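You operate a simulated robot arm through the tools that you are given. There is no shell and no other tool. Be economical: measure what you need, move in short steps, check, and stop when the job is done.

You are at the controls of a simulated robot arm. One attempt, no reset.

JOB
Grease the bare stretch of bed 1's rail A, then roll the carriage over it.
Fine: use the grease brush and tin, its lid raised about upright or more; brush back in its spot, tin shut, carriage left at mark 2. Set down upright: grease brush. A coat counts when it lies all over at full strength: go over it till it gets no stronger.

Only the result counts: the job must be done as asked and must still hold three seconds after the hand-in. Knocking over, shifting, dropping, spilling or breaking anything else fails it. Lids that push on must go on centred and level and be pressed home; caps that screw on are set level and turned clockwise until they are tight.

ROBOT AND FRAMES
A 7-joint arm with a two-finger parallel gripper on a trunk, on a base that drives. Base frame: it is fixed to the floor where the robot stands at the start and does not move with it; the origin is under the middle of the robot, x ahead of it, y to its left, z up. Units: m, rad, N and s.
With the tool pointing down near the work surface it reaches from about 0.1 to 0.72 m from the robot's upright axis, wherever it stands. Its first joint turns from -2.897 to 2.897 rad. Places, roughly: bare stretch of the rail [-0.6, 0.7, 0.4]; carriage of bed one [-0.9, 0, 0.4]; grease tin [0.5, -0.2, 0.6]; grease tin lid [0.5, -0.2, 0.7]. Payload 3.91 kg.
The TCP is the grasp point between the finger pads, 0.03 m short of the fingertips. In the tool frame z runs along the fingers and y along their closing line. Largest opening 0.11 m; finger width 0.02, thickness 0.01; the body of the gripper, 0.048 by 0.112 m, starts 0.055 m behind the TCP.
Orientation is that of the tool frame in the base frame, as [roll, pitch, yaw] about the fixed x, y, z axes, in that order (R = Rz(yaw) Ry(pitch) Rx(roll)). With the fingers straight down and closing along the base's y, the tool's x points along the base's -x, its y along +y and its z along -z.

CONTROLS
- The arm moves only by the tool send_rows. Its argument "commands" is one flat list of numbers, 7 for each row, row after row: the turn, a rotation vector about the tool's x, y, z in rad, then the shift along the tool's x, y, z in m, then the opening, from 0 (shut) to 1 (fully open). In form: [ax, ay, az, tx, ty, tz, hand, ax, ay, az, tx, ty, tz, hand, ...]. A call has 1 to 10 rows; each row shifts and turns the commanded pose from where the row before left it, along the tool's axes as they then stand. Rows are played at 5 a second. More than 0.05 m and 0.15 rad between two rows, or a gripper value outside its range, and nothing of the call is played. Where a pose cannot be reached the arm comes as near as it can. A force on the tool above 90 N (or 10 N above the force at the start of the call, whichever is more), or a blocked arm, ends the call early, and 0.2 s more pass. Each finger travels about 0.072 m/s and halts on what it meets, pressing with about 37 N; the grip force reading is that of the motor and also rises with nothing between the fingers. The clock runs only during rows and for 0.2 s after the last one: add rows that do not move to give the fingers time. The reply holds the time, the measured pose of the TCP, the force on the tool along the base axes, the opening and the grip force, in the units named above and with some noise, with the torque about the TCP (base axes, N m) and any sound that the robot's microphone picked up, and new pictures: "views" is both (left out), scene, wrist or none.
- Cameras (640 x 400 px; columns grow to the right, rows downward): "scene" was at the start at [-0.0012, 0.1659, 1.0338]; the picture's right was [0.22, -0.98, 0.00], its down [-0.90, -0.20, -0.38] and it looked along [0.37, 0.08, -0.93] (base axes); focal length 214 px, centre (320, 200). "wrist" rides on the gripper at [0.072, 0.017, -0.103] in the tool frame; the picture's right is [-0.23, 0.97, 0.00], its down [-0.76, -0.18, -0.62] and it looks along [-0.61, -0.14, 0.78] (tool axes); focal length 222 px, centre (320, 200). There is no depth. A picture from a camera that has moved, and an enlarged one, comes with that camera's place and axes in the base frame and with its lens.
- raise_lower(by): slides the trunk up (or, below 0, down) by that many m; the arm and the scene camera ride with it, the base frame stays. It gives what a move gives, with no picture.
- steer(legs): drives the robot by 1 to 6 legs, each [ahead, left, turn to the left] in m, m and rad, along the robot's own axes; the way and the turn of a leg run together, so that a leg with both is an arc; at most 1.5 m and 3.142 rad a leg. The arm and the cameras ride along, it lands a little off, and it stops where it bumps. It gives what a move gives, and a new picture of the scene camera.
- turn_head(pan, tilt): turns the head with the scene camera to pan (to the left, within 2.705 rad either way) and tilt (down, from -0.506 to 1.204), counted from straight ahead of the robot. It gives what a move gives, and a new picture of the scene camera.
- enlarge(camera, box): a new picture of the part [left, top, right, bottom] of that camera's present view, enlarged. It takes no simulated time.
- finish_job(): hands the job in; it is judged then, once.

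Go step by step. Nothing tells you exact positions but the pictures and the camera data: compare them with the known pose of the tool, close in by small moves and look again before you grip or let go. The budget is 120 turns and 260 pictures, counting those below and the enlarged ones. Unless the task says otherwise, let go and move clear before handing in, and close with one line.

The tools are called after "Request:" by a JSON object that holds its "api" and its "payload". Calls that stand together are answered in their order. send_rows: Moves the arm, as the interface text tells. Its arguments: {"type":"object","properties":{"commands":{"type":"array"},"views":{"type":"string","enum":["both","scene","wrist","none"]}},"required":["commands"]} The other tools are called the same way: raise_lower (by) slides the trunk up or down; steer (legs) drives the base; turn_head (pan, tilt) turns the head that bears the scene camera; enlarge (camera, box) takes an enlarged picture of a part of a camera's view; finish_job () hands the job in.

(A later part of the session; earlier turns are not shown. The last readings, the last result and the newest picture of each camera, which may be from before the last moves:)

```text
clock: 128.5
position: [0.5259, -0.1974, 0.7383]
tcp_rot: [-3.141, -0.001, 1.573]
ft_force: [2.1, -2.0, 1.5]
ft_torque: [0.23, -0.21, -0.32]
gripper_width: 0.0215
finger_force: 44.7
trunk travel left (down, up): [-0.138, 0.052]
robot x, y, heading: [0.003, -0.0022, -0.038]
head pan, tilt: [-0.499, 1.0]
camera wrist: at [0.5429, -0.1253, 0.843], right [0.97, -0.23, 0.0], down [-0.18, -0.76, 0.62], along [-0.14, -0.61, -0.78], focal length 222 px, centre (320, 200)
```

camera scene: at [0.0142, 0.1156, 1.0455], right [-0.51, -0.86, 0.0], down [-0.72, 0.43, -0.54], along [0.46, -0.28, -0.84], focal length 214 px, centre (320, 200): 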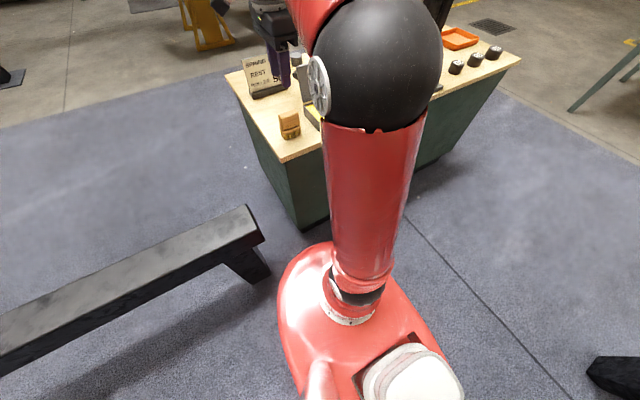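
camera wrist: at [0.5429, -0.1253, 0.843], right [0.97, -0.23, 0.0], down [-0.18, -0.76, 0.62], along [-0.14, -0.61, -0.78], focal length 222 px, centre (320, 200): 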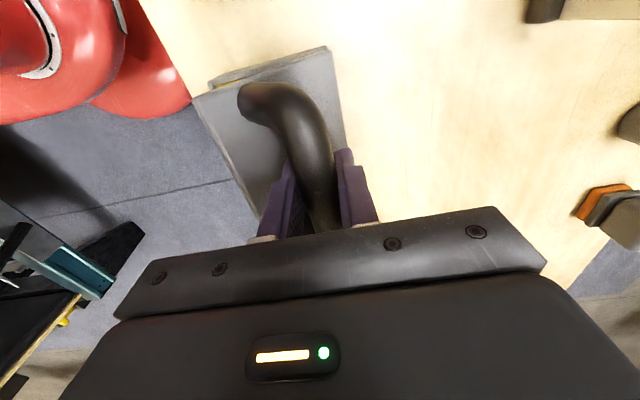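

Request:
{"api": "send_rows", "payload": {"commands": [0, 0, 0, 0, -0.0075, 0.0022, 0, 0, 0, 0, 0, -0.0073, 0.0028, 0, 0, 0, 0, 0, -0.007, 0.0035, 0, 0, 0, 0, 0, -0.0065, 0.0042, 0, 0, 0, 0, 0, -0.006, 0.005, 0, 0, 0, 0, 0, -0.0057, 0.0056, 0, 0, 0, 0, 0, -0.005, 0.0062, 0, 0, 0, 0, 0, 0, 0, 0], "views": "wrist"}}

Request:
{"api": "enlarge", "payload": {"camera": "wrist", "box": [200, 20, 440, 170]}}

```text
clock: 130.3
position: [0.4835, -0.1971, 0.7091]
tcp_rot: [-3.139, -0.001, 1.572]
ft_force: [0.3, 3.1, 0.0]
ft_torque: [-0.04, -0.23, -0.07]
gripper_width: 0.0214
finger_force: 45.1
trunk travel left (down, up): [-0.138, 0.052]
robot x, y, heading: [0.0049, -0.0031, -0.032]
head pan, tilt: [-0.499, 1.0]
camera wrist: at [0.4992, -0.1253, 0.8139], right [0.97, -0.23, 0.0], down [-0.18, -0.76, 0.62], along [-0.14, -0.61, -0.78], focal length 222 px, centre (320, 200)
```

wrist: 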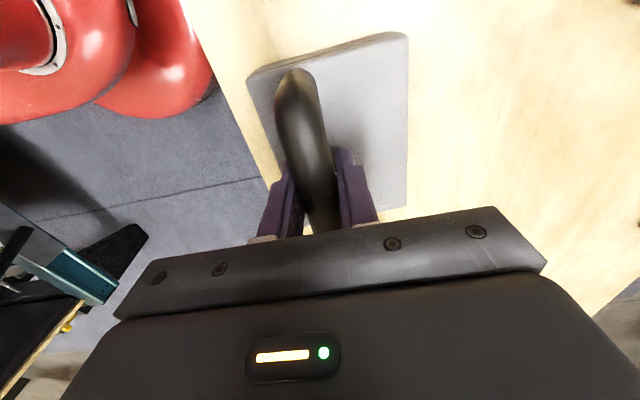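

```text
2.67 times, centred on (320, 95) of wrist
camera zoom: at [0.4992, -0.1253, 0.8139], right [0.97, -0.23, 0.0], down [-0.18, -0.76, 0.62], along [-0.14, -0.61, -0.78], focal length 592 px, centre (320, 480)
```

zoom: 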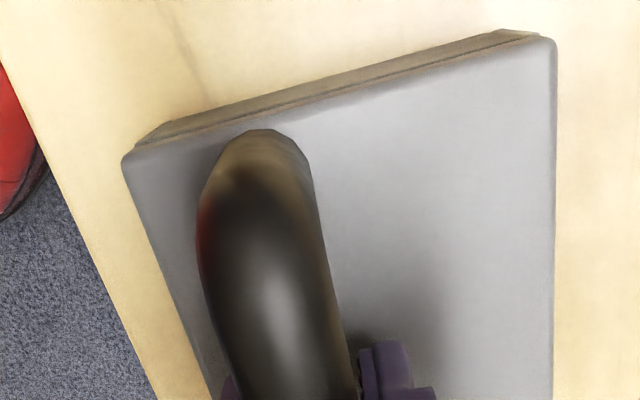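

Nearly shut; a bit further down, then press.

Request:
{"api": "send_rows", "payload": {"commands": [0, 0, 0, 0, -0.0025, 0.0025, 0, 0, 0, 0, 0, -0.001, 0.0025, 0, 0, 0, 0, 0, 0, 0.002, 0, 0, 0, 0, 0, 0, 0, 0], "views": "none"}}

Request:
{"api": "enlarge", "payload": {"camera": "wrist", "box": [200, 20, 440, 170]}}

```text
clock: 131.3
position: [0.4791, -0.1982, 0.7059]
tcp_rot: [3.136, 0.003, 1.573]
ft_force: [9.1, 1.1, 34.3]
ft_torque: [0.52, -0.04, -0.06]
gripper_width: 0.0214
finger_force: 44.8
trunk travel left (down, up): [-0.138, 0.052]
robot x, y, heading: [0.0099, -0.0043, -0.032]
head pan, tilt: [-0.499, 1.0]
```

```text
2.67 times, centred on (320, 95) of wrist
camera zoom: at [0.4954, -0.1251, 0.8101], right [0.97, -0.23, 0.01], down [-0.18, -0.76, 0.62], along [-0.14, -0.61, -0.78], focal length 592 px, centre (320, 480)
```

zoom: 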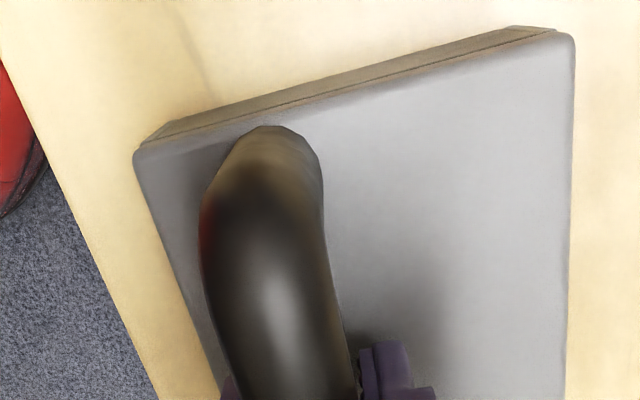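

Request:
{"api": "send_rows", "payload": {"commands": [0, 0, 0, 0, 0.001, -0.002, 0, 0, 0, 0, 0, 0, 0, 0.3, 0, 0, 0, 0, 0, 0, 0.4, 0, 0, 0, 0, 0, -0.035, 0.4, 0, 0, 0, 0, 0, -0.045, 0.4, 0, 0, 0, 0, -0.01, -0.045, 0.4, 0, 0, 0, 0, -0.03, -0.03, 0.4, 0, 0, 0, 0, 0, 0, 0.4]}}

Request:
{"api": "enlarge", "payload": {"camera": "wrist", "box": [240, 20, 480, 170]}}

Request:
{"api": "enlarge", "payload": {"camera": "scene", "box": [240, 70, 360, 145]}}

```text
clock: 133.1
position: [0.4414, -0.1954, 0.858]
tcp_rot: [-3.14, -0.001, 1.574]
ft_force: [-0.3, 0.3, -0.9]
ft_torque: [0.0, 0.0, -0.02]
gripper_width: 0.0441
finger_force: 0.0
trunk travel left (down, up): [-0.138, 0.052]
robot x, y, heading: [0.0073, 0.0017, -0.037]
head pan, tilt: [-0.499, 1.0]
camera scene: at [0.0142, 0.1155, 1.0455], right [-0.51, -0.86, 0.0], down [-0.72, 0.43, -0.54], along [0.46, -0.28, -0.84], focal length 214 px, centre (320, 200)
camera wrist: at [0.4572, -0.1233, 0.9632], right [0.97, -0.23, 0.0], down [-0.18, -0.76, 0.62], along [-0.14, -0.61, -0.78], focal length 222 px, centre (320, 200)
```

scene: 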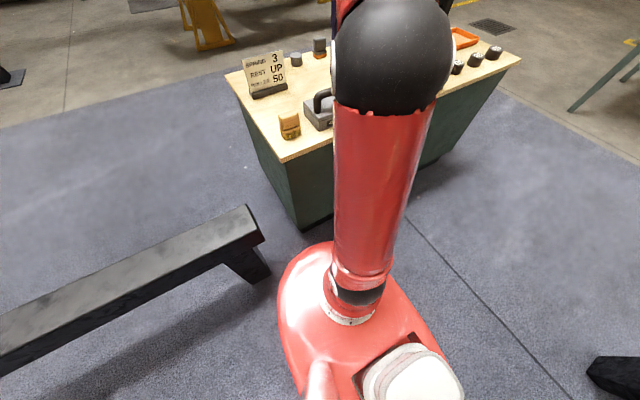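
wrist: 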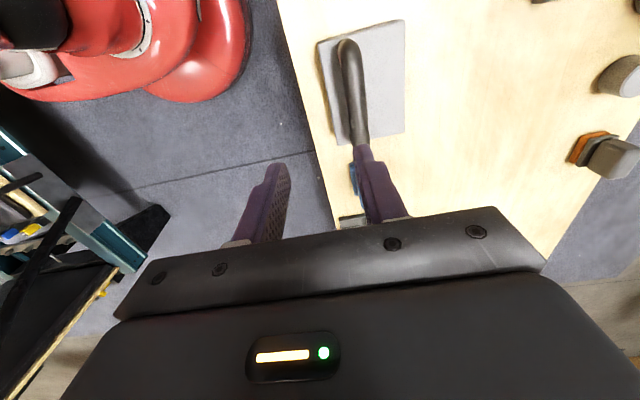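

```text
2.67 times, centred on (360, 95) of wrist
camera zoom: at [0.4572, -0.1233, 0.9632], right [0.97, -0.23, 0.0], down [-0.18, -0.76, 0.62], along [-0.14, -0.61, -0.78], focal length 592 px, centre (213, 480)
```

zoom: 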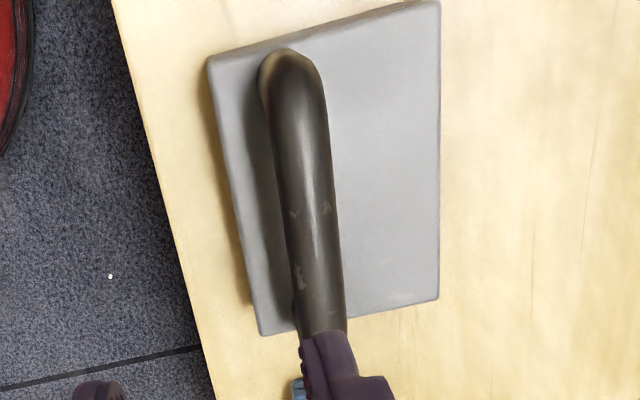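

```text
5.33 times, centred on (300, 108) of scene
camera zoom: at [0.0142, 0.1155, 1.0455], right [-0.51, -0.86, 0.0], down [-0.72, 0.43, -0.54], along [0.46, -0.28, -0.84], focal length 1144 px, centre (427, 693)
```

zoom: 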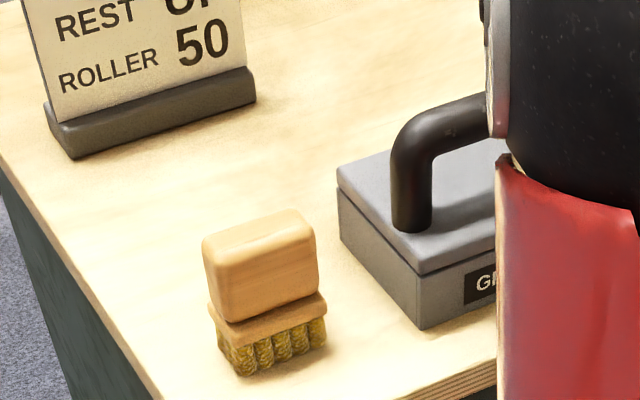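

Tin shut, brush standing upright. The side marks are spaced 0.147 m (marks 1, 2, 3 at y≈0.689, 0.835, 0.983) and the carriage's white index now sits at y≈0.541, so it must roll ≈0.294 m. I drive back to the bed to look at the carriage and its side handle.

Request:
{"api": "send_rows", "payload": {"commands": [0, 0, 0, 0.03, -0.02, -0.03, 0.4, 0, 0, 0, 0.035, -0.02, 0, 0.4, 0, 0, 0, 0.03, 0, 0, 0.4], "views": "none"}}

Request:
{"api": "steer", "payload": {"legs": [[-0.09, 0, 0], [0, 0, 1.588], [0, 0, 1.588], [0, -0.26, 0]]}}

Request:
{"api": "turn_head", "payload": {"pan": 0.3, "tilt": 0.9}}

Request:
{"api": "enlarge", "payload": {"camera": "scene", "box": [200, 100, 520, 300]}}

```text
clock: 133.9
position: [0.4013, -0.1019, 0.8897]
tcp_rot: [-3.141, 0.0, 1.57]
ft_force: [0.8, 0.2, 0.4]
ft_torque: [-0.01, 0.02, 0.02]
gripper_width: 0.0438
finger_force: 0.2
trunk travel left (down, up): [-0.138, 0.052]
robot x, y, heading: [0.0078, -0.0061, -0.036]
head pan, tilt: [-0.499, 1.0]
```

```text
clock: 144.3
position: [-0.4973, 0.3281, 0.8892]
tcp_rot: [-3.141, 0.001, -1.498]
ft_force: [-1.0, -0.5, 0.1]
ft_torque: [0.03, -0.02, -0.01]
gripper_width: 0.0441
finger_force: 0.0
trunk travel left (down, up): [-0.138, 0.052]
robot x, y, heading: [-0.096, 0.2602, -3.102]
head pan, tilt: [-0.499, 1.0]
camera scene: at [-0.0885, 0.1372, 1.0455], right [0.45, 0.89, 0.0], down [0.75, -0.38, -0.54], along [-0.48, 0.24, -0.84], focal length 214 px, centre (320, 200)
```

scene: 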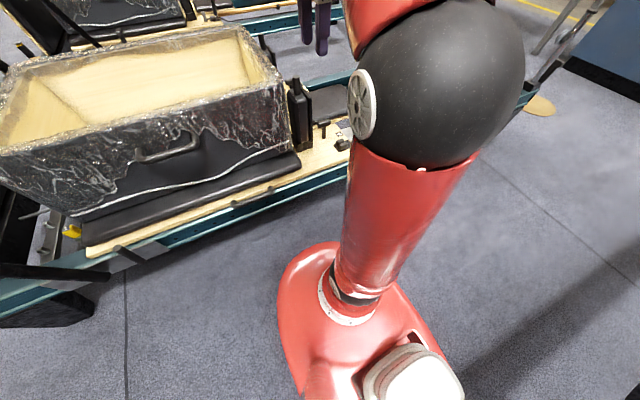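

```text
clock: 145.4
position: [-0.497, 0.329, 0.8898]
tcp_rot: [-3.141, 0.0, -1.499]
ft_force: [0.9, -0.6, 0.5]
ft_torque: [-0.02, 0.02, -0.01]
gripper_width: 0.0441
finger_force: 0.0
trunk travel left (down, up): [-0.138, 0.052]
robot x, y, heading: [-0.0957, 0.2588, -3.108]
head pan, tilt: [0.3, 0.901]
camera scene: at [-0.0975, 0.0812, 1.0527], right [-0.33, 0.94, 0.0], down [0.74, 0.26, -0.62], along [-0.59, -0.2, -0.78], focal length 214 px, centre (320, 200)
```

scene: 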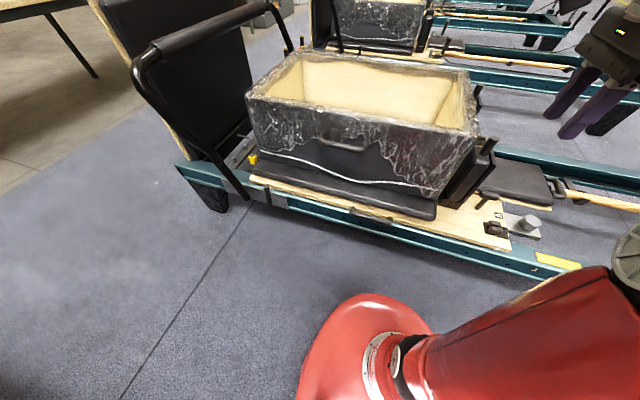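

```text
2.00 times, centred on (360, 200) of scene
camera zoom: at [-0.0975, 0.0812, 1.0527], right [-0.33, 0.94, 0.0], down [0.74, 0.26, -0.62], along [-0.59, -0.2, -0.78], focal length 429 px, centre (240, 200)
```

zoom: 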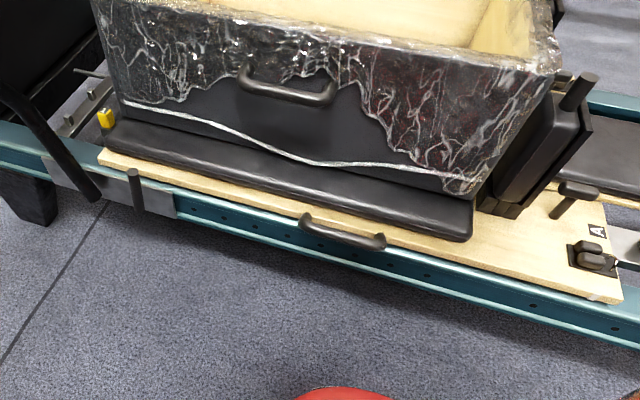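

Request:
{"api": "enlarge", "payload": {"camera": "scene", "box": [170, 120, 330, 220]}}

Request:
{"api": "enlarge", "payload": {"camera": "scene", "box": [320, 180, 420, 243]}}

Request:
{"api": "enlarge", "payload": {"camera": "scene", "box": [440, 170, 600, 270]}}

```text
4.00 times, centred on (250, 170) of scene
camera zoom: at [-0.0975, 0.0812, 1.0527], right [-0.33, 0.94, 0.0], down [0.74, 0.26, -0.62], along [-0.59, -0.2, -0.78], focal length 858 px, centre (600, 320)
```

zoom: 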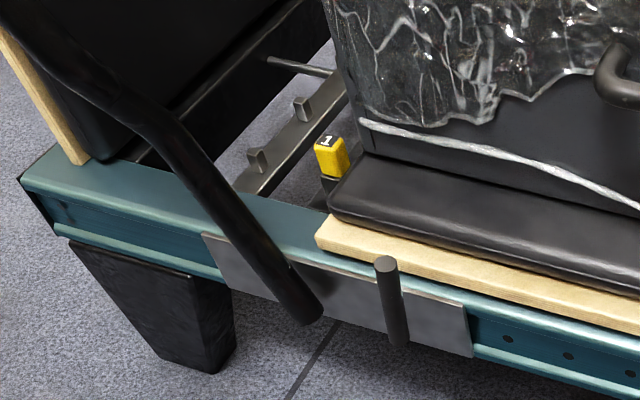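

```text
6.35 times, centred on (370, 212) of scene
camera zoom: at [-0.0975, 0.0812, 1.0527], right [-0.33, 0.94, 0.0], down [0.74, 0.26, -0.62], along [-0.59, -0.2, -0.78], focal length 1362 px, centre (2, 127)
```

zoom: 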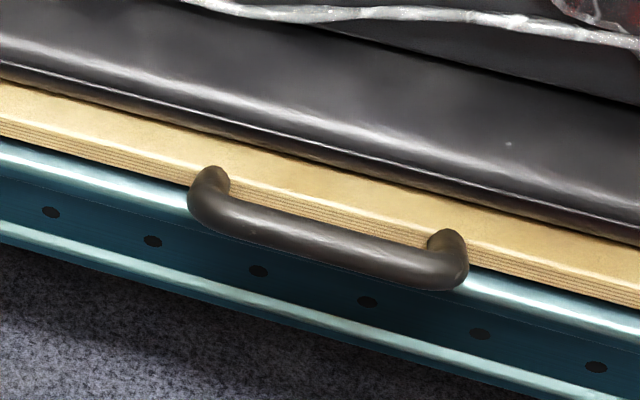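

```text
4.00 times, centred on (520, 220) of scene
camera zoom: at [-0.0975, 0.0812, 1.0527], right [-0.33, 0.94, 0.0], down [0.74, 0.26, -0.62], along [-0.59, -0.2, -0.78], focal length 858 px, centre (-480, 120)
```

zoom: 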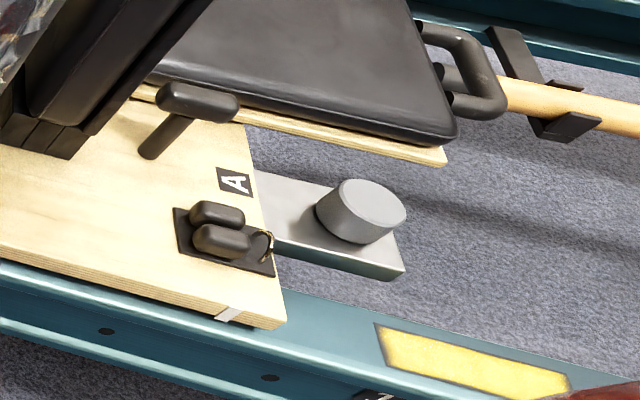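

The carriage has a side handle bar at about x≈-0.582, y 0.045–0.187, z≈0.385. I lower the trunk and bring the fingers above it.

Request:
{"api": "raise_lower", "payload": {"by": -0.12}}

Request:
{"api": "send_rows", "payload": {"commands": [0, 0, 0.072, 0, 0, 0, 0.5, 0, 0, 0, 0.0426, 0.015, 0, 0.5, 0, 0, 0, 0.0426, 0.015, 0, 0.5, 0, 0, 0, 0.0426, 0.015, 0.02, 0.5, 0, 0, 0, 0.0426, 0.015, 0.02, 0.5, 0, 0, 0, 0.0426, 0.015, 0.02, 0.5, 0, 0, 0, 0, 0, 0.045, 0.5, 0, 0, 0, 0, 0, 0.045, 0.5, 0, 0, 0, 0, 0, 0.045, 0.5, 0, 0, 0, 0, 0, 0, 0.5]}}

Request:
{"api": "enlarge", "payload": {"camera": "wrist", "box": [200, 30, 440, 180]}}

```text
clock: 146.9
position: [-0.496, 0.3275, 0.771]
tcp_rot: [3.141, -0.001, -1.499]
ft_force: [0.9, 0.8, -0.3]
ft_torque: [-0.01, 0.02, 0.03]
gripper_width: 0.0438
finger_force: 0.2
trunk travel left (down, up): [-0.018, 0.172]
robot x, y, heading: [-0.0945, 0.2624, -3.108]
head pan, tilt: [0.3, 0.901]
```

```text
clock: 149.1
position: [-0.5713, 0.1132, 0.5758]
tcp_rot: [-3.141, 0.0, -1.571]
ft_force: [-0.5, -0.3, 0.1]
ft_torque: [0.01, -0.01, 0.01]
gripper_width: 0.055
finger_force: 0.1
trunk travel left (down, up): [-0.018, 0.172]
robot x, y, heading: [-0.0924, 0.2585, -3.102]
head pan, tilt: [0.3, 0.901]
camera scene: at [-0.0975, 0.0811, 0.9327], right [-0.33, 0.94, 0.0], down [0.74, 0.26, -0.62], along [-0.59, -0.2, -0.78], focal length 214 px, centre (320, 200)
camera wrist: at [-0.5883, 0.041, 0.6794], right [-0.97, 0.23, 0.0], down [0.18, 0.76, 0.62], along [0.14, 0.61, -0.78], focal length 222 px, centre (320, 200)
```

scene: 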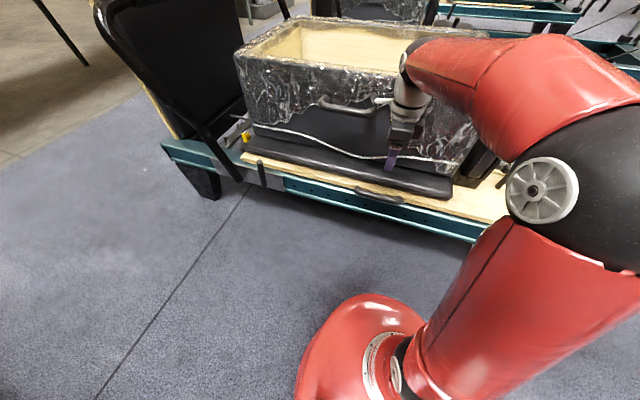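
wrist: 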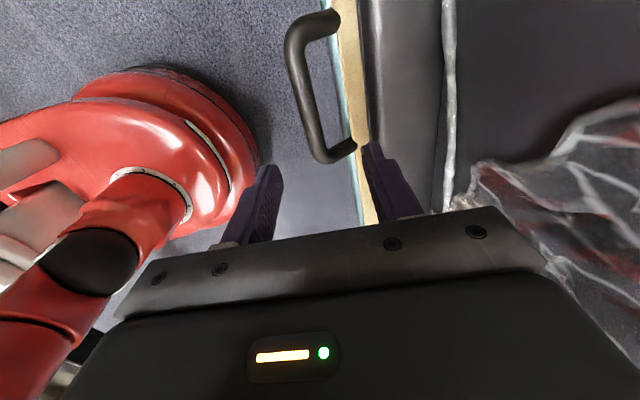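

```text
2.67 times, centred on (320, 105) of wrist
camera zoom: at [-0.5883, 0.041, 0.6794], right [-0.97, 0.23, 0.0], down [0.18, 0.76, 0.62], along [0.14, 0.61, -0.78], focal length 592 px, centre (320, 453)
```

zoom: 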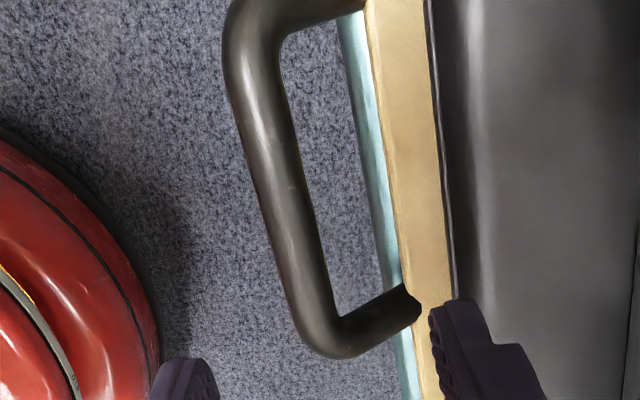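

Triangulated: handle bar at x≈-0.56, z≈0.415, well clear of the rail. Descend around it.

Request:
{"api": "send_rows", "payload": {"commands": [0, 0, 0, 0, -0.0115, 0.03, 0.37, 0, 0, 0, 0, 0, 0.045, 0.37, 0, 0, 0, 0, 0, 0.045, 0.37, 0, 0, 0, 0, 0, 0.02, 0.37, 0, 0, 0, 0, 0, 0, 0.37]}}

Request:
{"api": "enlarge", "payload": {"camera": "wrist", "box": [200, 60, 440, 210]}}

Request:
{"api": "enlarge", "payload": {"camera": "scene", "box": [320, 130, 480, 230]}}

```text
clock: 150.3
position: [-0.5601, 0.1143, 0.4345]
tcp_rot: [-3.141, -0.001, -1.572]
ft_force: [0.9, -1.0, 0.2]
ft_torque: [0.0, 0.0, 0.02]
gripper_width: 0.0406
finger_force: 0.0
trunk travel left (down, up): [-0.018, 0.172]
robot x, y, heading: [-0.0939, 0.2568, -3.107]
head pan, tilt: [0.3, 0.901]
camera scene: at [-0.0976, 0.0811, 0.9327], right [-0.33, 0.94, 0.0], down [0.74, 0.26, -0.62], along [-0.59, -0.2, -0.78], focal length 214 px, centre (320, 200)
camera wrist: at [-0.5771, 0.0417, 0.5385], right [-0.97, 0.23, 0.0], down [0.18, 0.76, 0.62], along [0.14, 0.61, -0.78], focal length 222 px, centre (320, 200)
```

scene: 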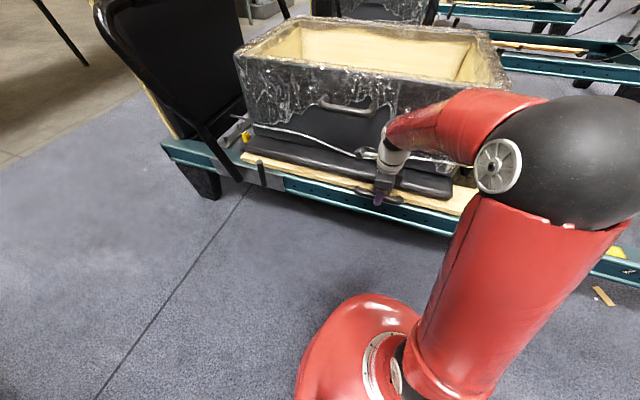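
wrist: 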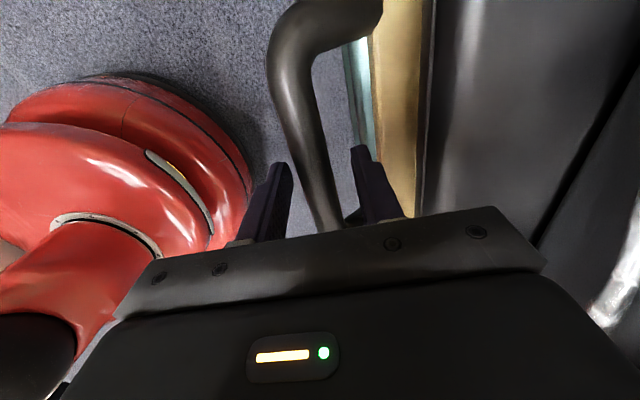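

```text
2.67 times, centred on (320, 135) of wrist
camera zoom: at [-0.5771, 0.0417, 0.5385], right [-0.97, 0.23, 0.0], down [0.18, 0.76, 0.62], along [0.14, 0.61, -0.78], focal length 592 px, centre (320, 373)
```

zoom: 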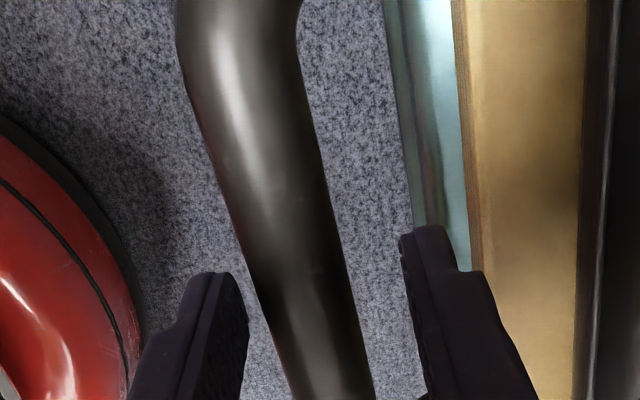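

```text
4.00 times, centred on (400, 180) of scene
camera zoom: at [-0.0976, 0.0811, 0.9327], right [-0.33, 0.94, 0.0], down [0.74, 0.26, -0.62], along [-0.59, -0.2, -0.78], focal length 858 px, centre (0, 280)
```

zoom: 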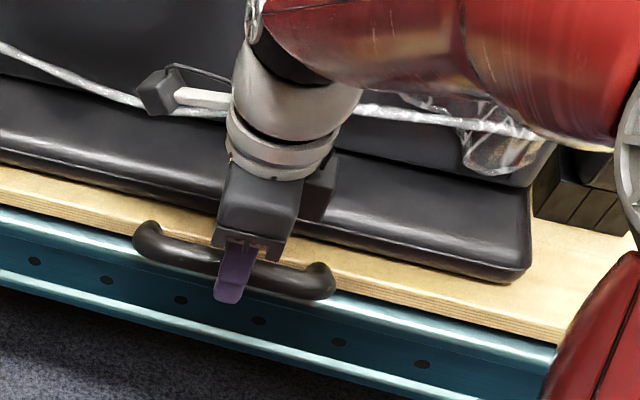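

Request:
{"api": "send_rows", "payload": {"commands": [0, 0, 0, 0, 0, 0.014, 0.37, 0, 0, 0, 0, 0, 0, 0.25, 0, 0, 0, 0, 0, 0, 0, 0, 0, 0, 0, 0, 0, 0, 0, 0, 0, 0, 0, 0, 0], "views": "none"}}

```text
clock: 151.5
position: [-0.557, 0.1143, 0.4217]
tcp_rot: [-3.137, 0.001, -1.568]
ft_force: [33.9, 4.2, 4.2]
ft_torque: [-0.32, 0.01, 0.65]
gripper_width: 0.0217
finger_force: 44.8
trunk travel left (down, up): [-0.018, 0.172]
robot x, y, heading: [-0.0931, 0.2567, -3.112]
head pan, tilt: [0.3, 0.901]
```

Gripped; I relieve the sideways load and roll the carriage +y a little, watching the force.

Request:
{"api": "send_rows", "payload": {"commands": [0, 0, 0, 0, -0.003, 0, 0, 0, 0, 0, -0.01, -0.001, 0, 0, 0, 0, 0, -0.02, 0, 0, 0, 0, 0, 0, -0.02, 0, 0, 0, 0, 0, 0, 0, 0, 0, 0], "views": "scene"}}

```text
clock: 152.7
position: [-0.5572, 0.1661, 0.4221]
tcp_rot: [3.14, 0.0, -1.572]
ft_force: [-10.9, 0.2, -12.3]
ft_torque: [1.16, 0.12, 0.51]
gripper_width: 0.0222
finger_force: 44.9
trunk travel left (down, up): [-0.018, 0.172]
robot x, y, heading: [-0.0913, 0.2594, -3.11]
head pan, tilt: [0.3, 0.901]
camera scene: at [-0.0986, 0.0811, 0.9325], right [-0.33, 0.94, 0.0], down [0.74, 0.26, -0.62], along [-0.59, -0.2, -0.78], focal length 214 px, centre (320, 200)
```

scene: 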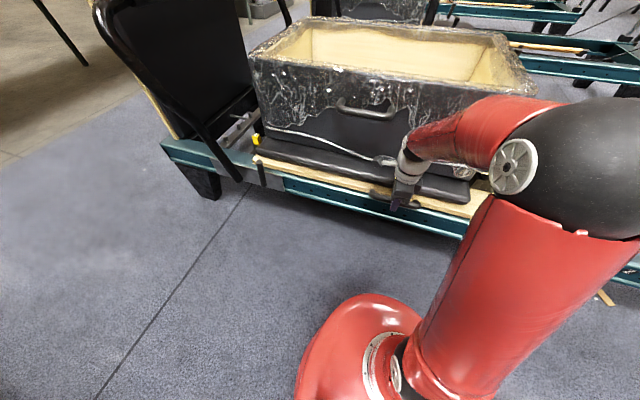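

Request:
{"api": "send_rows", "payload": {"commands": [0, 0, 0, -0.02, 0.001, 0.001, 0, 0, 0, 0, -0.025, 0, 0, 0, 0, 0, 0, -0.025, 0, 0, 0, 0, 0, 0, -0.025, 0, 0, 0, 0, 0, 0, -0.025, 0, 0, 0, 0, 0, 0, -0.025, 0, 0, 0, 0, 0, 0, 0, 0, 0, 0], "views": "scene"}}

Request:
{"api": "enlarge", "payload": {"camera": "scene", "box": [320, 130, 520, 255]}}

Request:
{"api": "enlarge", "payload": {"camera": "scene", "box": [170, 80, 370, 205]}}

```text
clock: 154.3
position: [-0.5556, 0.3106, 0.4197]
tcp_rot: [3.138, -0.003, -1.57]
ft_force: [-8.6, -0.7, 34.0]
ft_torque: [-0.08, 0.09, 0.6]
gripper_width: 0.0222
finger_force: 44.8
trunk travel left (down, up): [-0.018, 0.172]
robot x, y, heading: [-0.0916, 0.2621, -3.106]
head pan, tilt: [0.3, 0.901]
camera scene: at [-0.0964, 0.0811, 0.9328], right [-0.33, 0.94, 0.0], down [0.74, 0.26, -0.62], along [-0.59, -0.2, -0.78], focal length 214 px, centre (320, 200)
```

scene: 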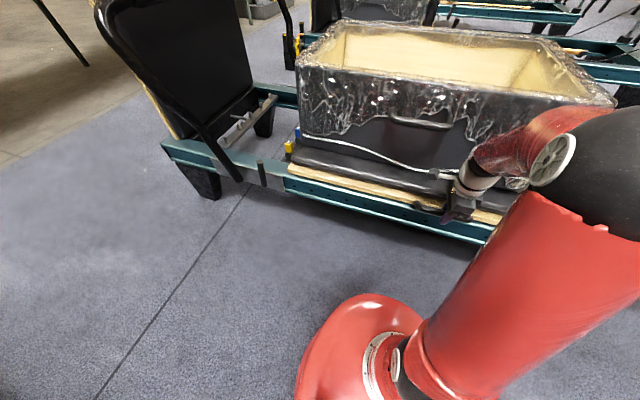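

```text
3.20 times, centred on (420, 192) of scene
camera zoom: at [-0.0964, 0.0811, 0.9328], right [-0.33, 0.94, 0.0], down [0.74, 0.26, -0.62], along [-0.59, -0.2, -0.78], focal length 686 px, centre (0, 224)
```

zoom: 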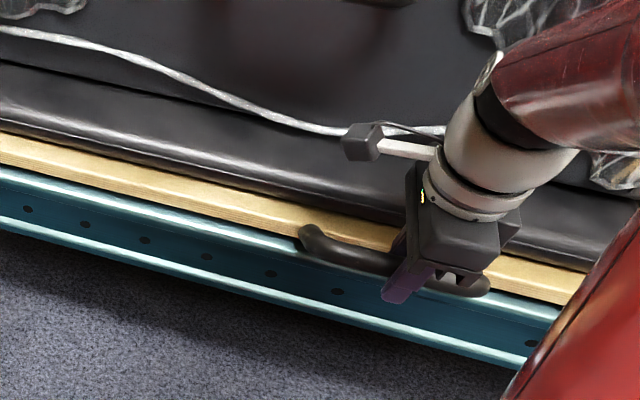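

```text
3.20 times, centred on (270, 142) of scene
camera zoom: at [-0.0964, 0.0811, 0.9328], right [-0.33, 0.94, 0.0], down [0.74, 0.26, -0.62], along [-0.59, -0.2, -0.78], focal length 686 px, centre (480, 384)
```

zoom: 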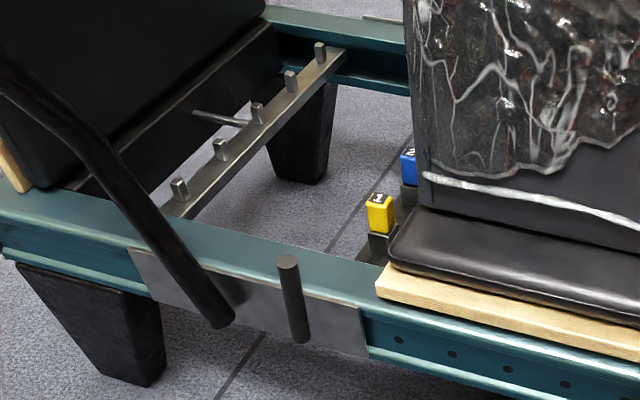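

Springs are unhooked, so it rolls freely. I look for the index and marks.

Request:
{"api": "turn_head", "payload": {"pan": -0.9, "tilt": 0.7}}

Request:
{"api": "turn_head", "payload": {"pan": -0.2, "tilt": 0.7}}

```text
clock: 155.7
position: [-0.5571, 0.3111, 0.4203]
tcp_rot: [3.139, -0.001, -1.57]
ft_force: [-9.2, -3.2, 32.4]
ft_torque: [-0.1, 0.1, 0.65]
gripper_width: 0.0217
finger_force: 45.6
trunk travel left (down, up): [-0.018, 0.172]
robot x, y, heading: [-0.0948, 0.2594, -3.107]
head pan, tilt: [-0.901, 0.7]
camera scene: at [-0.0805, 0.1704, 0.9489], right [0.76, 0.65, 0.0], down [0.42, -0.49, -0.77], along [-0.5, 0.58, -0.64], focal length 214 px, centre (320, 200)
```

scene: 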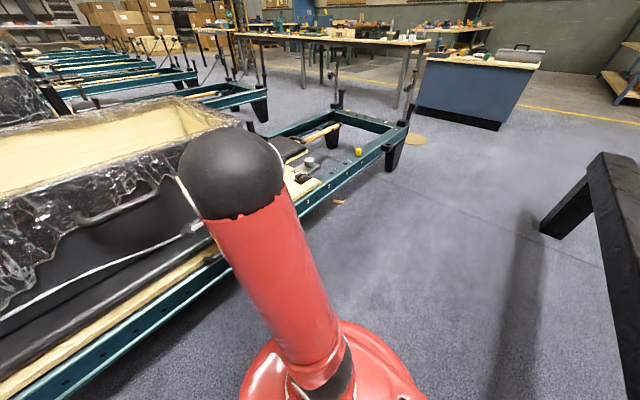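

```text
clock: 156.8
position: [-0.5567, 0.3108, 0.4198]
tcp_rot: [3.137, -0.001, -1.571]
ft_force: [-9.6, -2.9, 30.2]
ft_torque: [0.01, 0.09, 0.6]
gripper_width: 0.0218
finger_force: 44.9
trunk travel left (down, up): [-0.018, 0.172]
robot x, y, heading: [-0.0934, 0.259, -3.108]
head pan, tilt: [-0.201, 0.7]
camera scene: at [-0.1092, 0.1199, 0.9489], right [0.17, 0.99, 0.0], down [0.63, -0.11, -0.77], along [-0.76, 0.13, -0.64], focal length 214 px, centre (320, 200)
```

scene: 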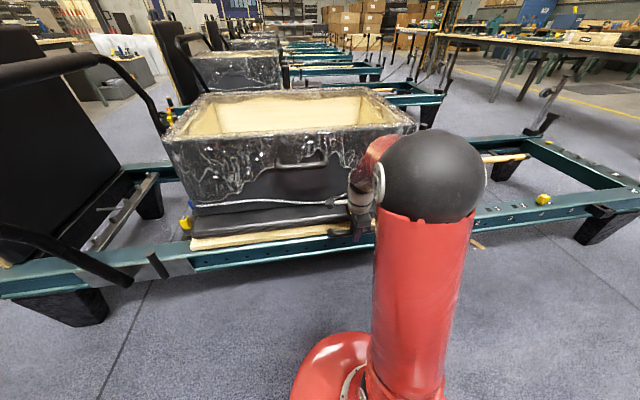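

The first view (pan -0.9) shows the index region right of the arm; I return there and enlarge.

Request:
{"api": "turn_head", "payload": {"pan": -0.9, "tilt": 0.7}}

Request:
{"api": "enlarge", "payload": {"camera": "scene", "box": [270, 140, 370, 203]}}

```text
clock: 157.9
position: [-0.5573, 0.3111, 0.42]
tcp_rot: [3.14, 0.002, -1.571]
ft_force: [-11.1, -1.5, 29.4]
ft_torque: [0.03, 0.09, 0.57]
gripper_width: 0.0217
finger_force: 44.9
trunk travel left (down, up): [-0.018, 0.172]
robot x, y, heading: [-0.0923, 0.258, -3.106]
head pan, tilt: [-0.901, 0.7]
camera scene: at [-0.0806, 0.1705, 0.9489], right [0.76, 0.65, 0.0], down [0.42, -0.49, -0.77], along [-0.5, 0.58, -0.64], focal length 214 px, centre (320, 200)
```

scene: 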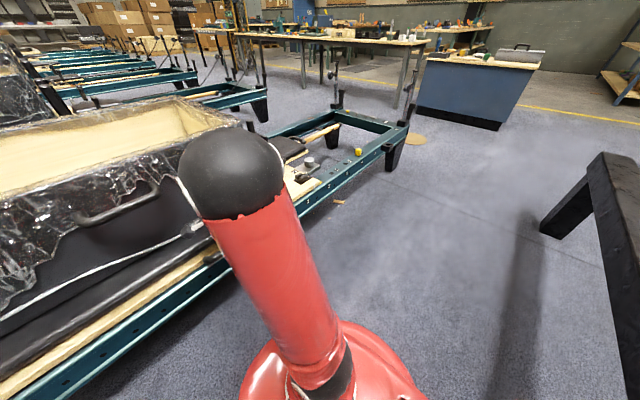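

```text
6.35 times, centred on (320, 172) of scene
camera zoom: at [-0.0806, 0.1705, 0.9489], right [0.76, 0.65, 0.0], down [0.42, -0.49, -0.77], along [-0.5, 0.58, -0.64], focal length 1362 px, centre (320, 381)
```

zoom: 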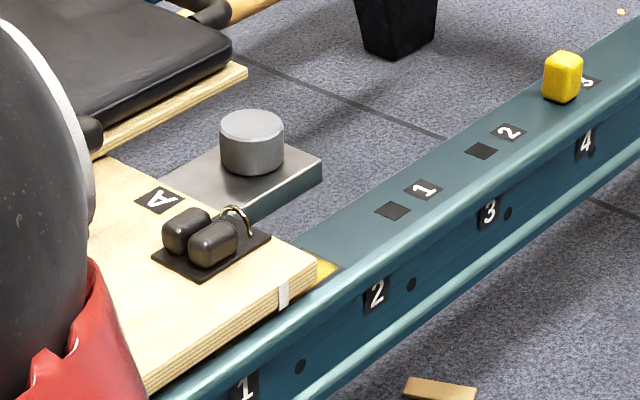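

Index (white) is at y≈0.735, between marks 1 and 2; mark 2 at y≈0.832. I roll on another 0.085 m and re-measure.

Request:
{"api": "send_rows", "payload": {"commands": [0, 0, 0, -0.015, 0.001, -0.001, 0, 0, 0, 0, -0.02, 0, 0, 0, 0, 0, 0, -0.02, 0, 0, 0, 0, 0, 0, -0.02, 0, 0, 0, 0, 0, 0, -0.01, 0, 0, 0, 0, 0, 0, 0, 0, 0, 0], "views": "none"}}

Request:
{"api": "enlarge", "payload": {"camera": "scene", "box": [270, 140, 370, 203]}}

```text
clock: 159.3
position: [-0.5565, 0.3963, 0.4201]
tcp_rot: [-3.139, 0.0, -1.572]
ft_force: [-2.2, 3.0, -2.3]
ft_torque: [0.37, 0.17, 0.68]
gripper_width: 0.0216
finger_force: 45.5
trunk travel left (down, up): [-0.018, 0.172]
robot x, y, heading: [-0.0958, 0.2604, -3.108]
head pan, tilt: [-0.901, 0.7]
```

```text
6.35 times, centred on (320, 172) of scene
camera zoom: at [-0.0815, 0.1709, 0.9488], right [0.76, 0.65, 0.0], down [0.42, -0.49, -0.76], along [-0.5, 0.58, -0.64], focal length 1362 px, centre (320, 381)
```

zoom: 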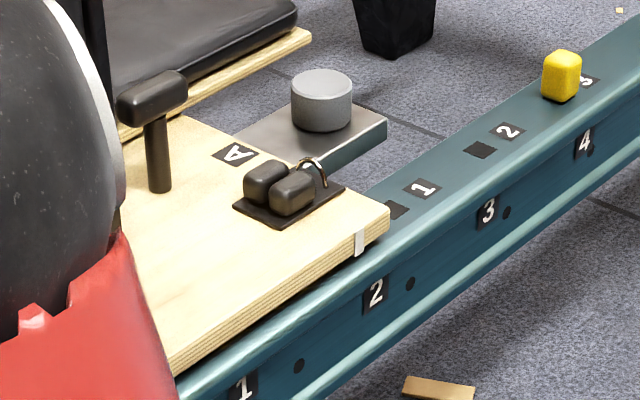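

Request:
{"api": "send_rows", "payload": {"commands": [0, 0, 0, -0.0075, 0, 0, 0, 0, 0, 0, 0, 0, 0, 0], "views": "none"}}

Request:
{"api": "enlarge", "payload": {"camera": "scene", "box": [310, 160, 350, 185]}}

```text
clock: 159.9
position: [-0.5571, 0.4036, 0.4199]
tcp_rot: [-3.138, -0.002, -1.572]
ft_force: [8.0, 2.6, -8.9]
ft_torque: [-0.75, -0.04, 0.72]
gripper_width: 0.0216
finger_force: 45.5
trunk travel left (down, up): [-0.018, 0.172]
robot x, y, heading: [-0.0941, 0.2556, -3.106]
head pan, tilt: [-0.901, 0.7]
```

```text
16.00 times, centred on (330, 172) of scene
camera zoom: at [-0.0814, 0.171, 0.9488], right [0.76, 0.65, 0.0], down [0.42, -0.49, -0.76], along [-0.5, 0.58, -0.64], focal length 3432 px, centre (160, 640)
```

zoom: 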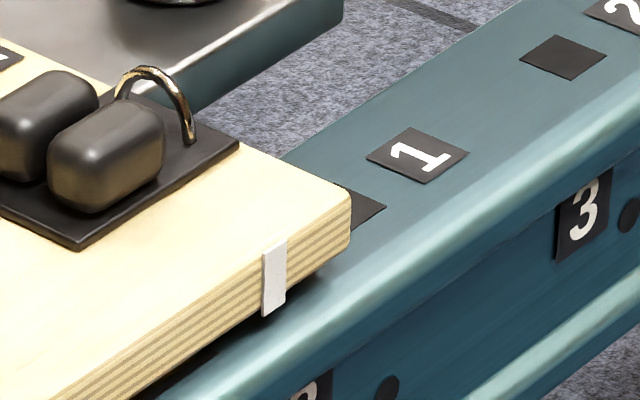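

By this view the index is at mark 2. I release, rise, and drive for a square-on view to verify.

Request:
{"api": "send_rows", "payload": {"commands": [0, 0, 0, 0, 0, 0, 0.3, 0, 0, 0, 0, 0, 0, 0.37, 0, 0, 0, 0, 0, 0, 0.37, 0, 0, 0, 0, 0, -0.03, 0.37, 0, 0, 0, 0, 0, -0.045, 0.37, 0, 0, 0, 0, 0, -0.045, 0.37, 0, 0, 0, 0, -0.03, -0.03, 0.37, 0, 0, 0, 0, -0.04, -0.03, 0.37, 0, 0, 0, 0, 0, 0, 0.37], "views": "none"}}

Request:
{"api": "enlarge", "payload": {"camera": "scene", "box": [310, 160, 350, 185]}}

Request:
{"api": "steer", "payload": {"legs": [[0, -0.75, 0]]}}

Request:
{"api": "turn_head", "payload": {"pan": 0.0, "tilt": 0.9}}

```text
clock: 161.9
position: [-0.4876, 0.4022, 0.6007]
tcp_rot: [-3.141, -0.001, -1.572]
ft_force: [0.7, 0.9, -0.7]
ft_torque: [0.0, 0.0, 0.02]
gripper_width: 0.0405
finger_force: 0.0
trunk travel left (down, up): [-0.018, 0.172]
robot x, y, heading: [-0.0947, 0.2571, -3.105]
head pan, tilt: [-0.901, 0.7]
```

```text
16.00 times, centred on (330, 172) of scene
camera zoom: at [-0.0813, 0.1707, 0.9489], right [0.76, 0.65, 0.0], down [0.42, -0.49, -0.76], along [-0.5, 0.58, -0.64], focal length 3432 px, centre (160, 640)
```

zoom: 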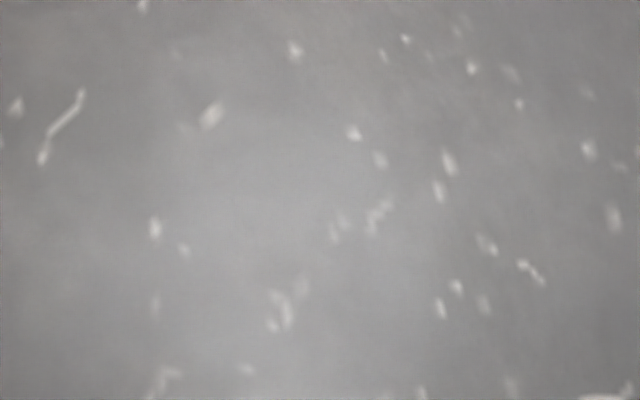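

```text
clock: 165.9
position: [-0.511, 1.1516, 0.601]
tcp_rot: [-3.141, 0.0, -1.578]
ft_force: [-0.8, 0.9, 0.0]
ft_torque: [0.0, 0.0, 0.01]
gripper_width: 0.0409
finger_force: 0.1
trunk travel left (down, up): [-0.018, 0.172]
robot x, y, heading: [-0.1226, 1.0049, -3.109]
head pan, tilt: [-0.901, 0.7]
camera scene: at [-0.1057, 0.9173, 0.9489], right [0.77, 0.64, 0.0], down [0.41, -0.49, -0.76], along [-0.49, 0.59, -0.64], focal length 214 px, centre (320, 200)
```

scene: 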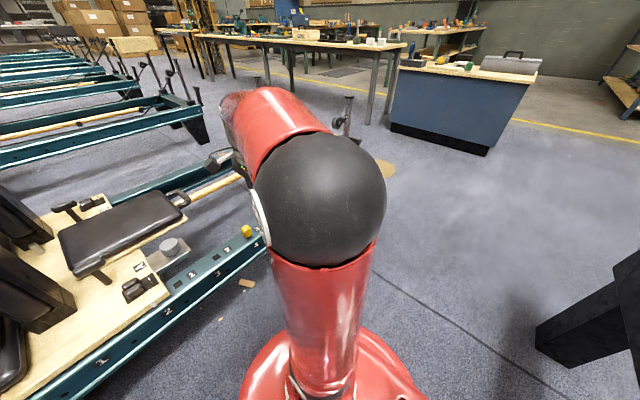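

```text
clock: 167.1
position: [-0.5103, 1.1507, 0.6014]
tcp_rot: [-3.142, 0.0, -1.578]
ft_force: [-0.3, 0.1, 0.1]
ft_torque: [-0.03, 0.0, 0.01]
gripper_width: 0.0409
finger_force: 0.1
trunk travel left (down, up): [-0.018, 0.172]
robot x, y, heading: [-0.1169, 1.0084, -3.11]
head pan, tilt: [0.0, 0.901]
camera scene: at [-0.1265, 0.8502, 0.9327], right [-0.03, 1.0, 0.0], down [0.78, 0.02, -0.62], along [-0.62, -0.02, -0.78], focal length 214 px, centre (320, 200)
```

scene: 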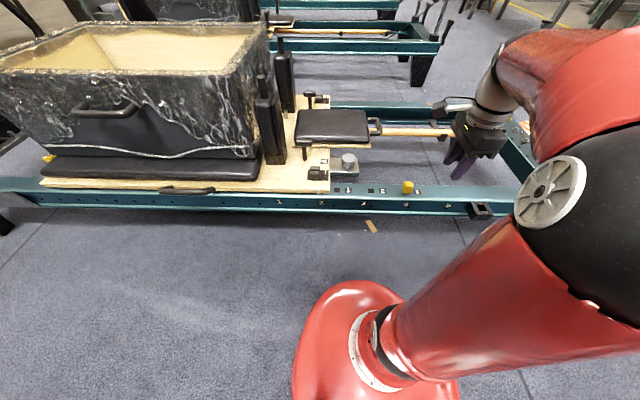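

Request:
{"api": "enlarge", "payload": {"camera": "scene", "box": [296, 180, 344, 210]}}

Request:
{"api": "enlarge", "payload": {"camera": "scene", "box": [240, 150, 440, 275]}}

```text
13.33 times, centred on (320, 195) of scene
camera zoom: at [-0.1265, 0.8502, 0.9327], right [-0.03, 1.0, 0.0], down [0.78, 0.02, -0.62], along [-0.62, -0.02, -0.78], focal length 2860 px, centre (320, 267)
```

zoom: 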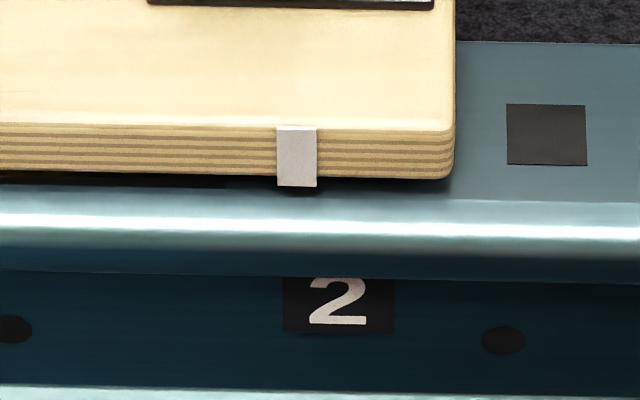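

```text
3.20 times, centred on (340, 212) of scene
camera zoom: at [-0.1265, 0.8502, 0.9327], right [-0.03, 1.0, 0.0], down [0.78, 0.02, -0.62], along [-0.62, -0.02, -0.78], focal length 686 px, centre (256, 160)
```

zoom: 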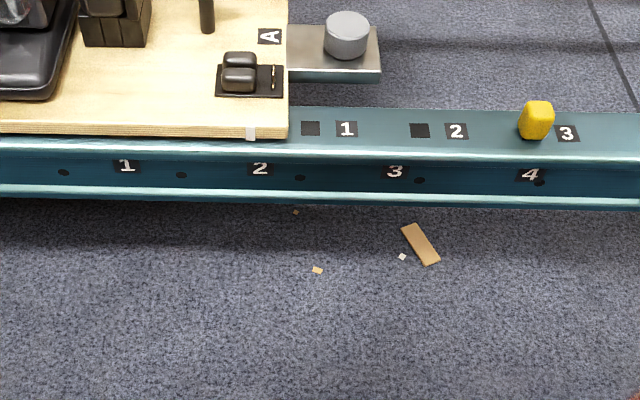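

Square-on view shows the index 11 mm short of mark 2's centre. I'll regrip the handle from a spot where I can watch both, and nudge it.

Request:
{"api": "steer", "payload": {"legs": [[0, 0, -0.032], [-0.02, 0.25, 0]]}}

Request:
{"api": "send_rows", "payload": {"commands": [0, 0, 0, 0.048, 0, 0, 0.37, 0, 0, 0, 0.048, 0, 0, 0.37, 0, 0, 0, 0.048, 0, 0, 0.37, 0, 0, 0, 0.048, 0, 0, 0.37, 0, 0, 0, 0.048, 0, 0, 0.37, 0, 0, 0, 0.048, 0, 0, 0.37, 0, 0, 0, 0.048, 0, 0, 0.37, 0, 0, 0, 0.048, 0, 0, 0.37, 0, 0, 0, 0, 0, 0, 0.37]}}

```text
clock: 169.3
position: [-0.4864, 0.912, 0.6012]
tcp_rot: [3.141, 0.001, -1.609]
ft_force: [-0.2, -0.3, -0.3]
ft_torque: [0.0, 0.02, 0.0]
gripper_width: 0.0405
finger_force: 0.2
trunk travel left (down, up): [-0.018, 0.172]
robot x, y, heading: [-0.0999, 0.7537, 3.137]
head pan, tilt: [0.0, 0.901]
camera scene: at [-0.1116, 0.5999, 0.9327], right [0.0, 1.0, 0.0], down [0.78, 0.0, -0.62], along [-0.62, 0.0, -0.78], focal length 214 px, centre (320, 200)
```

scene: 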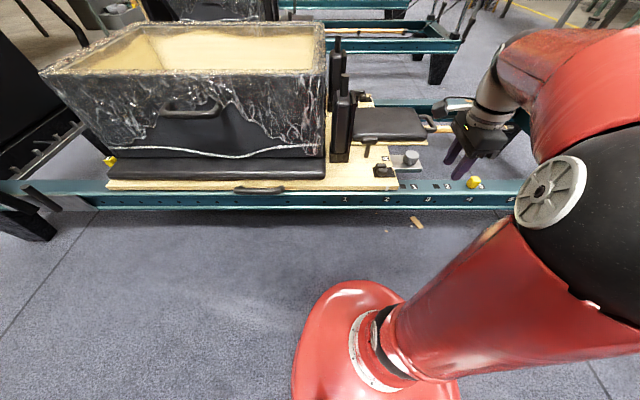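

```text
clock: 171.3
position: [-0.4997, 0.5286, 0.6016]
tcp_rot: [3.141, -0.001, -1.609]
ft_force: [-0.4, 0.2, -0.3]
ft_torque: [-0.04, -0.02, 0.0]
gripper_width: 0.0407
finger_force: 0.1
trunk travel left (down, up): [-0.018, 0.172]
robot x, y, heading: [-0.1002, 0.7534, 3.14]
head pan, tilt: [0.0, 0.901]
camera scene: at [-0.1116, 0.5998, 0.9327], right [0.0, 1.0, 0.0], down [0.78, 0.0, -0.62], along [-0.62, 0.0, -0.78], focal length 214 px, centre (320, 200)
camera wrist: at [-0.5201, 0.4572, 0.7056], right [-0.96, 0.26, 0.0], down [0.21, 0.75, 0.62], along [0.16, 0.6, -0.78], focal length 222 px, centre (320, 200)
```

scene: 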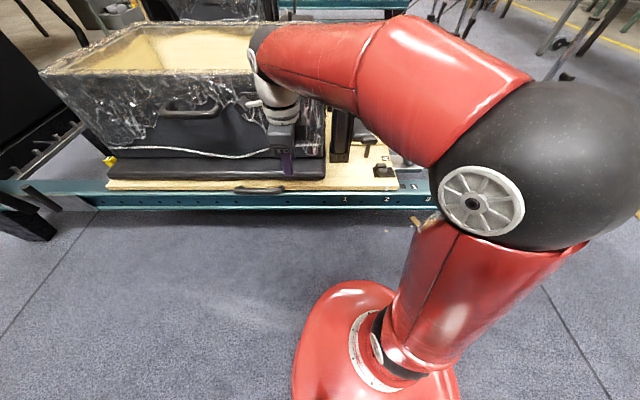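
wrist: 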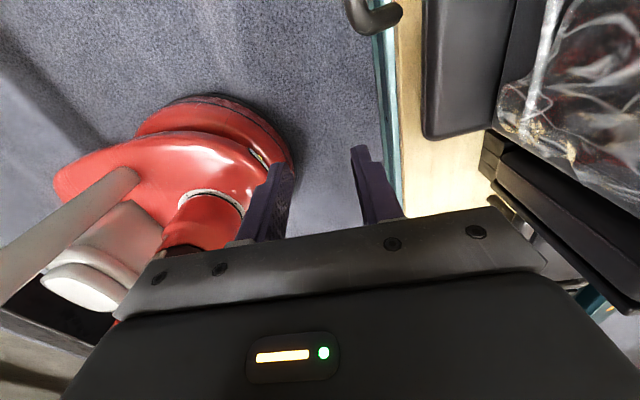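

Request:
{"api": "send_rows", "payload": {"commands": [0, 0, -0.038, 0, 0, 0, 0.37, 0, 0, 0, 0.043, 0.019, 0, 0.37, 0, 0, 0, 0.043, 0.019, 0.01, 0.37, 0, 0, 0, 0.042, 0.02, 0.02, 0.37, 0, 0, 0, 0, 0, 0.045, 0.37, 0, 0, 0, 0, 0, 0.045, 0.37, 0, 0, 0, 0, 0, 0.03, 0.37, 0, 0, 0, 0, 0, 0, 0.37]}}

Request:
{"api": "enlarge", "payload": {"camera": "wrist", "box": [200, 60, 440, 210]}}

Request:
{"api": "enlarge", "payload": {"camera": "scene", "box": [360, 175, 408, 205]}}

```text
refused: row 4 steps farther than a row can; nothing moved
```

```text
2.67 times, centred on (320, 135) of wrist
camera zoom: at [-0.5201, 0.4572, 0.7056], right [-0.96, 0.26, 0.0], down [0.21, 0.75, 0.62], along [0.16, 0.6, -0.78], focal length 592 px, centre (320, 373)
```

zoom: 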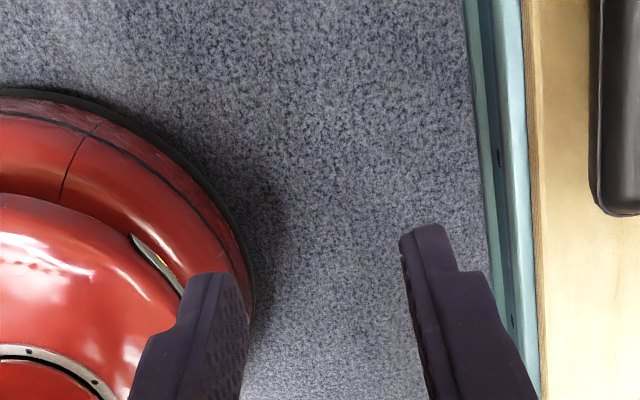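

```text
13.33 times, centred on (384, 190) of scene
camera zoom: at [-0.1116, 0.5998, 0.9327], right [0.0, 1.0, 0.0], down [0.78, 0.0, -0.62], along [-0.62, 0.0, -0.78], focal length 2860 px, centre (-533, 333)
```

zoom: 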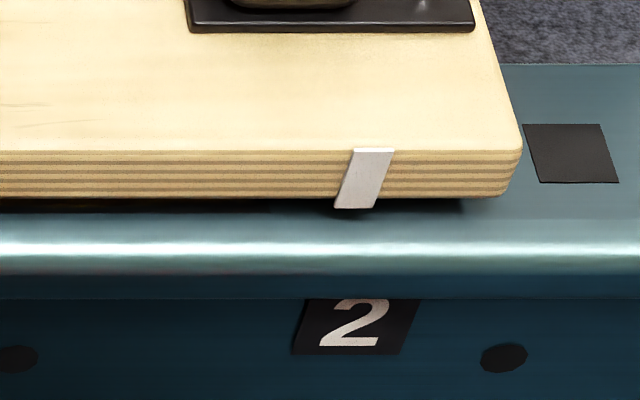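

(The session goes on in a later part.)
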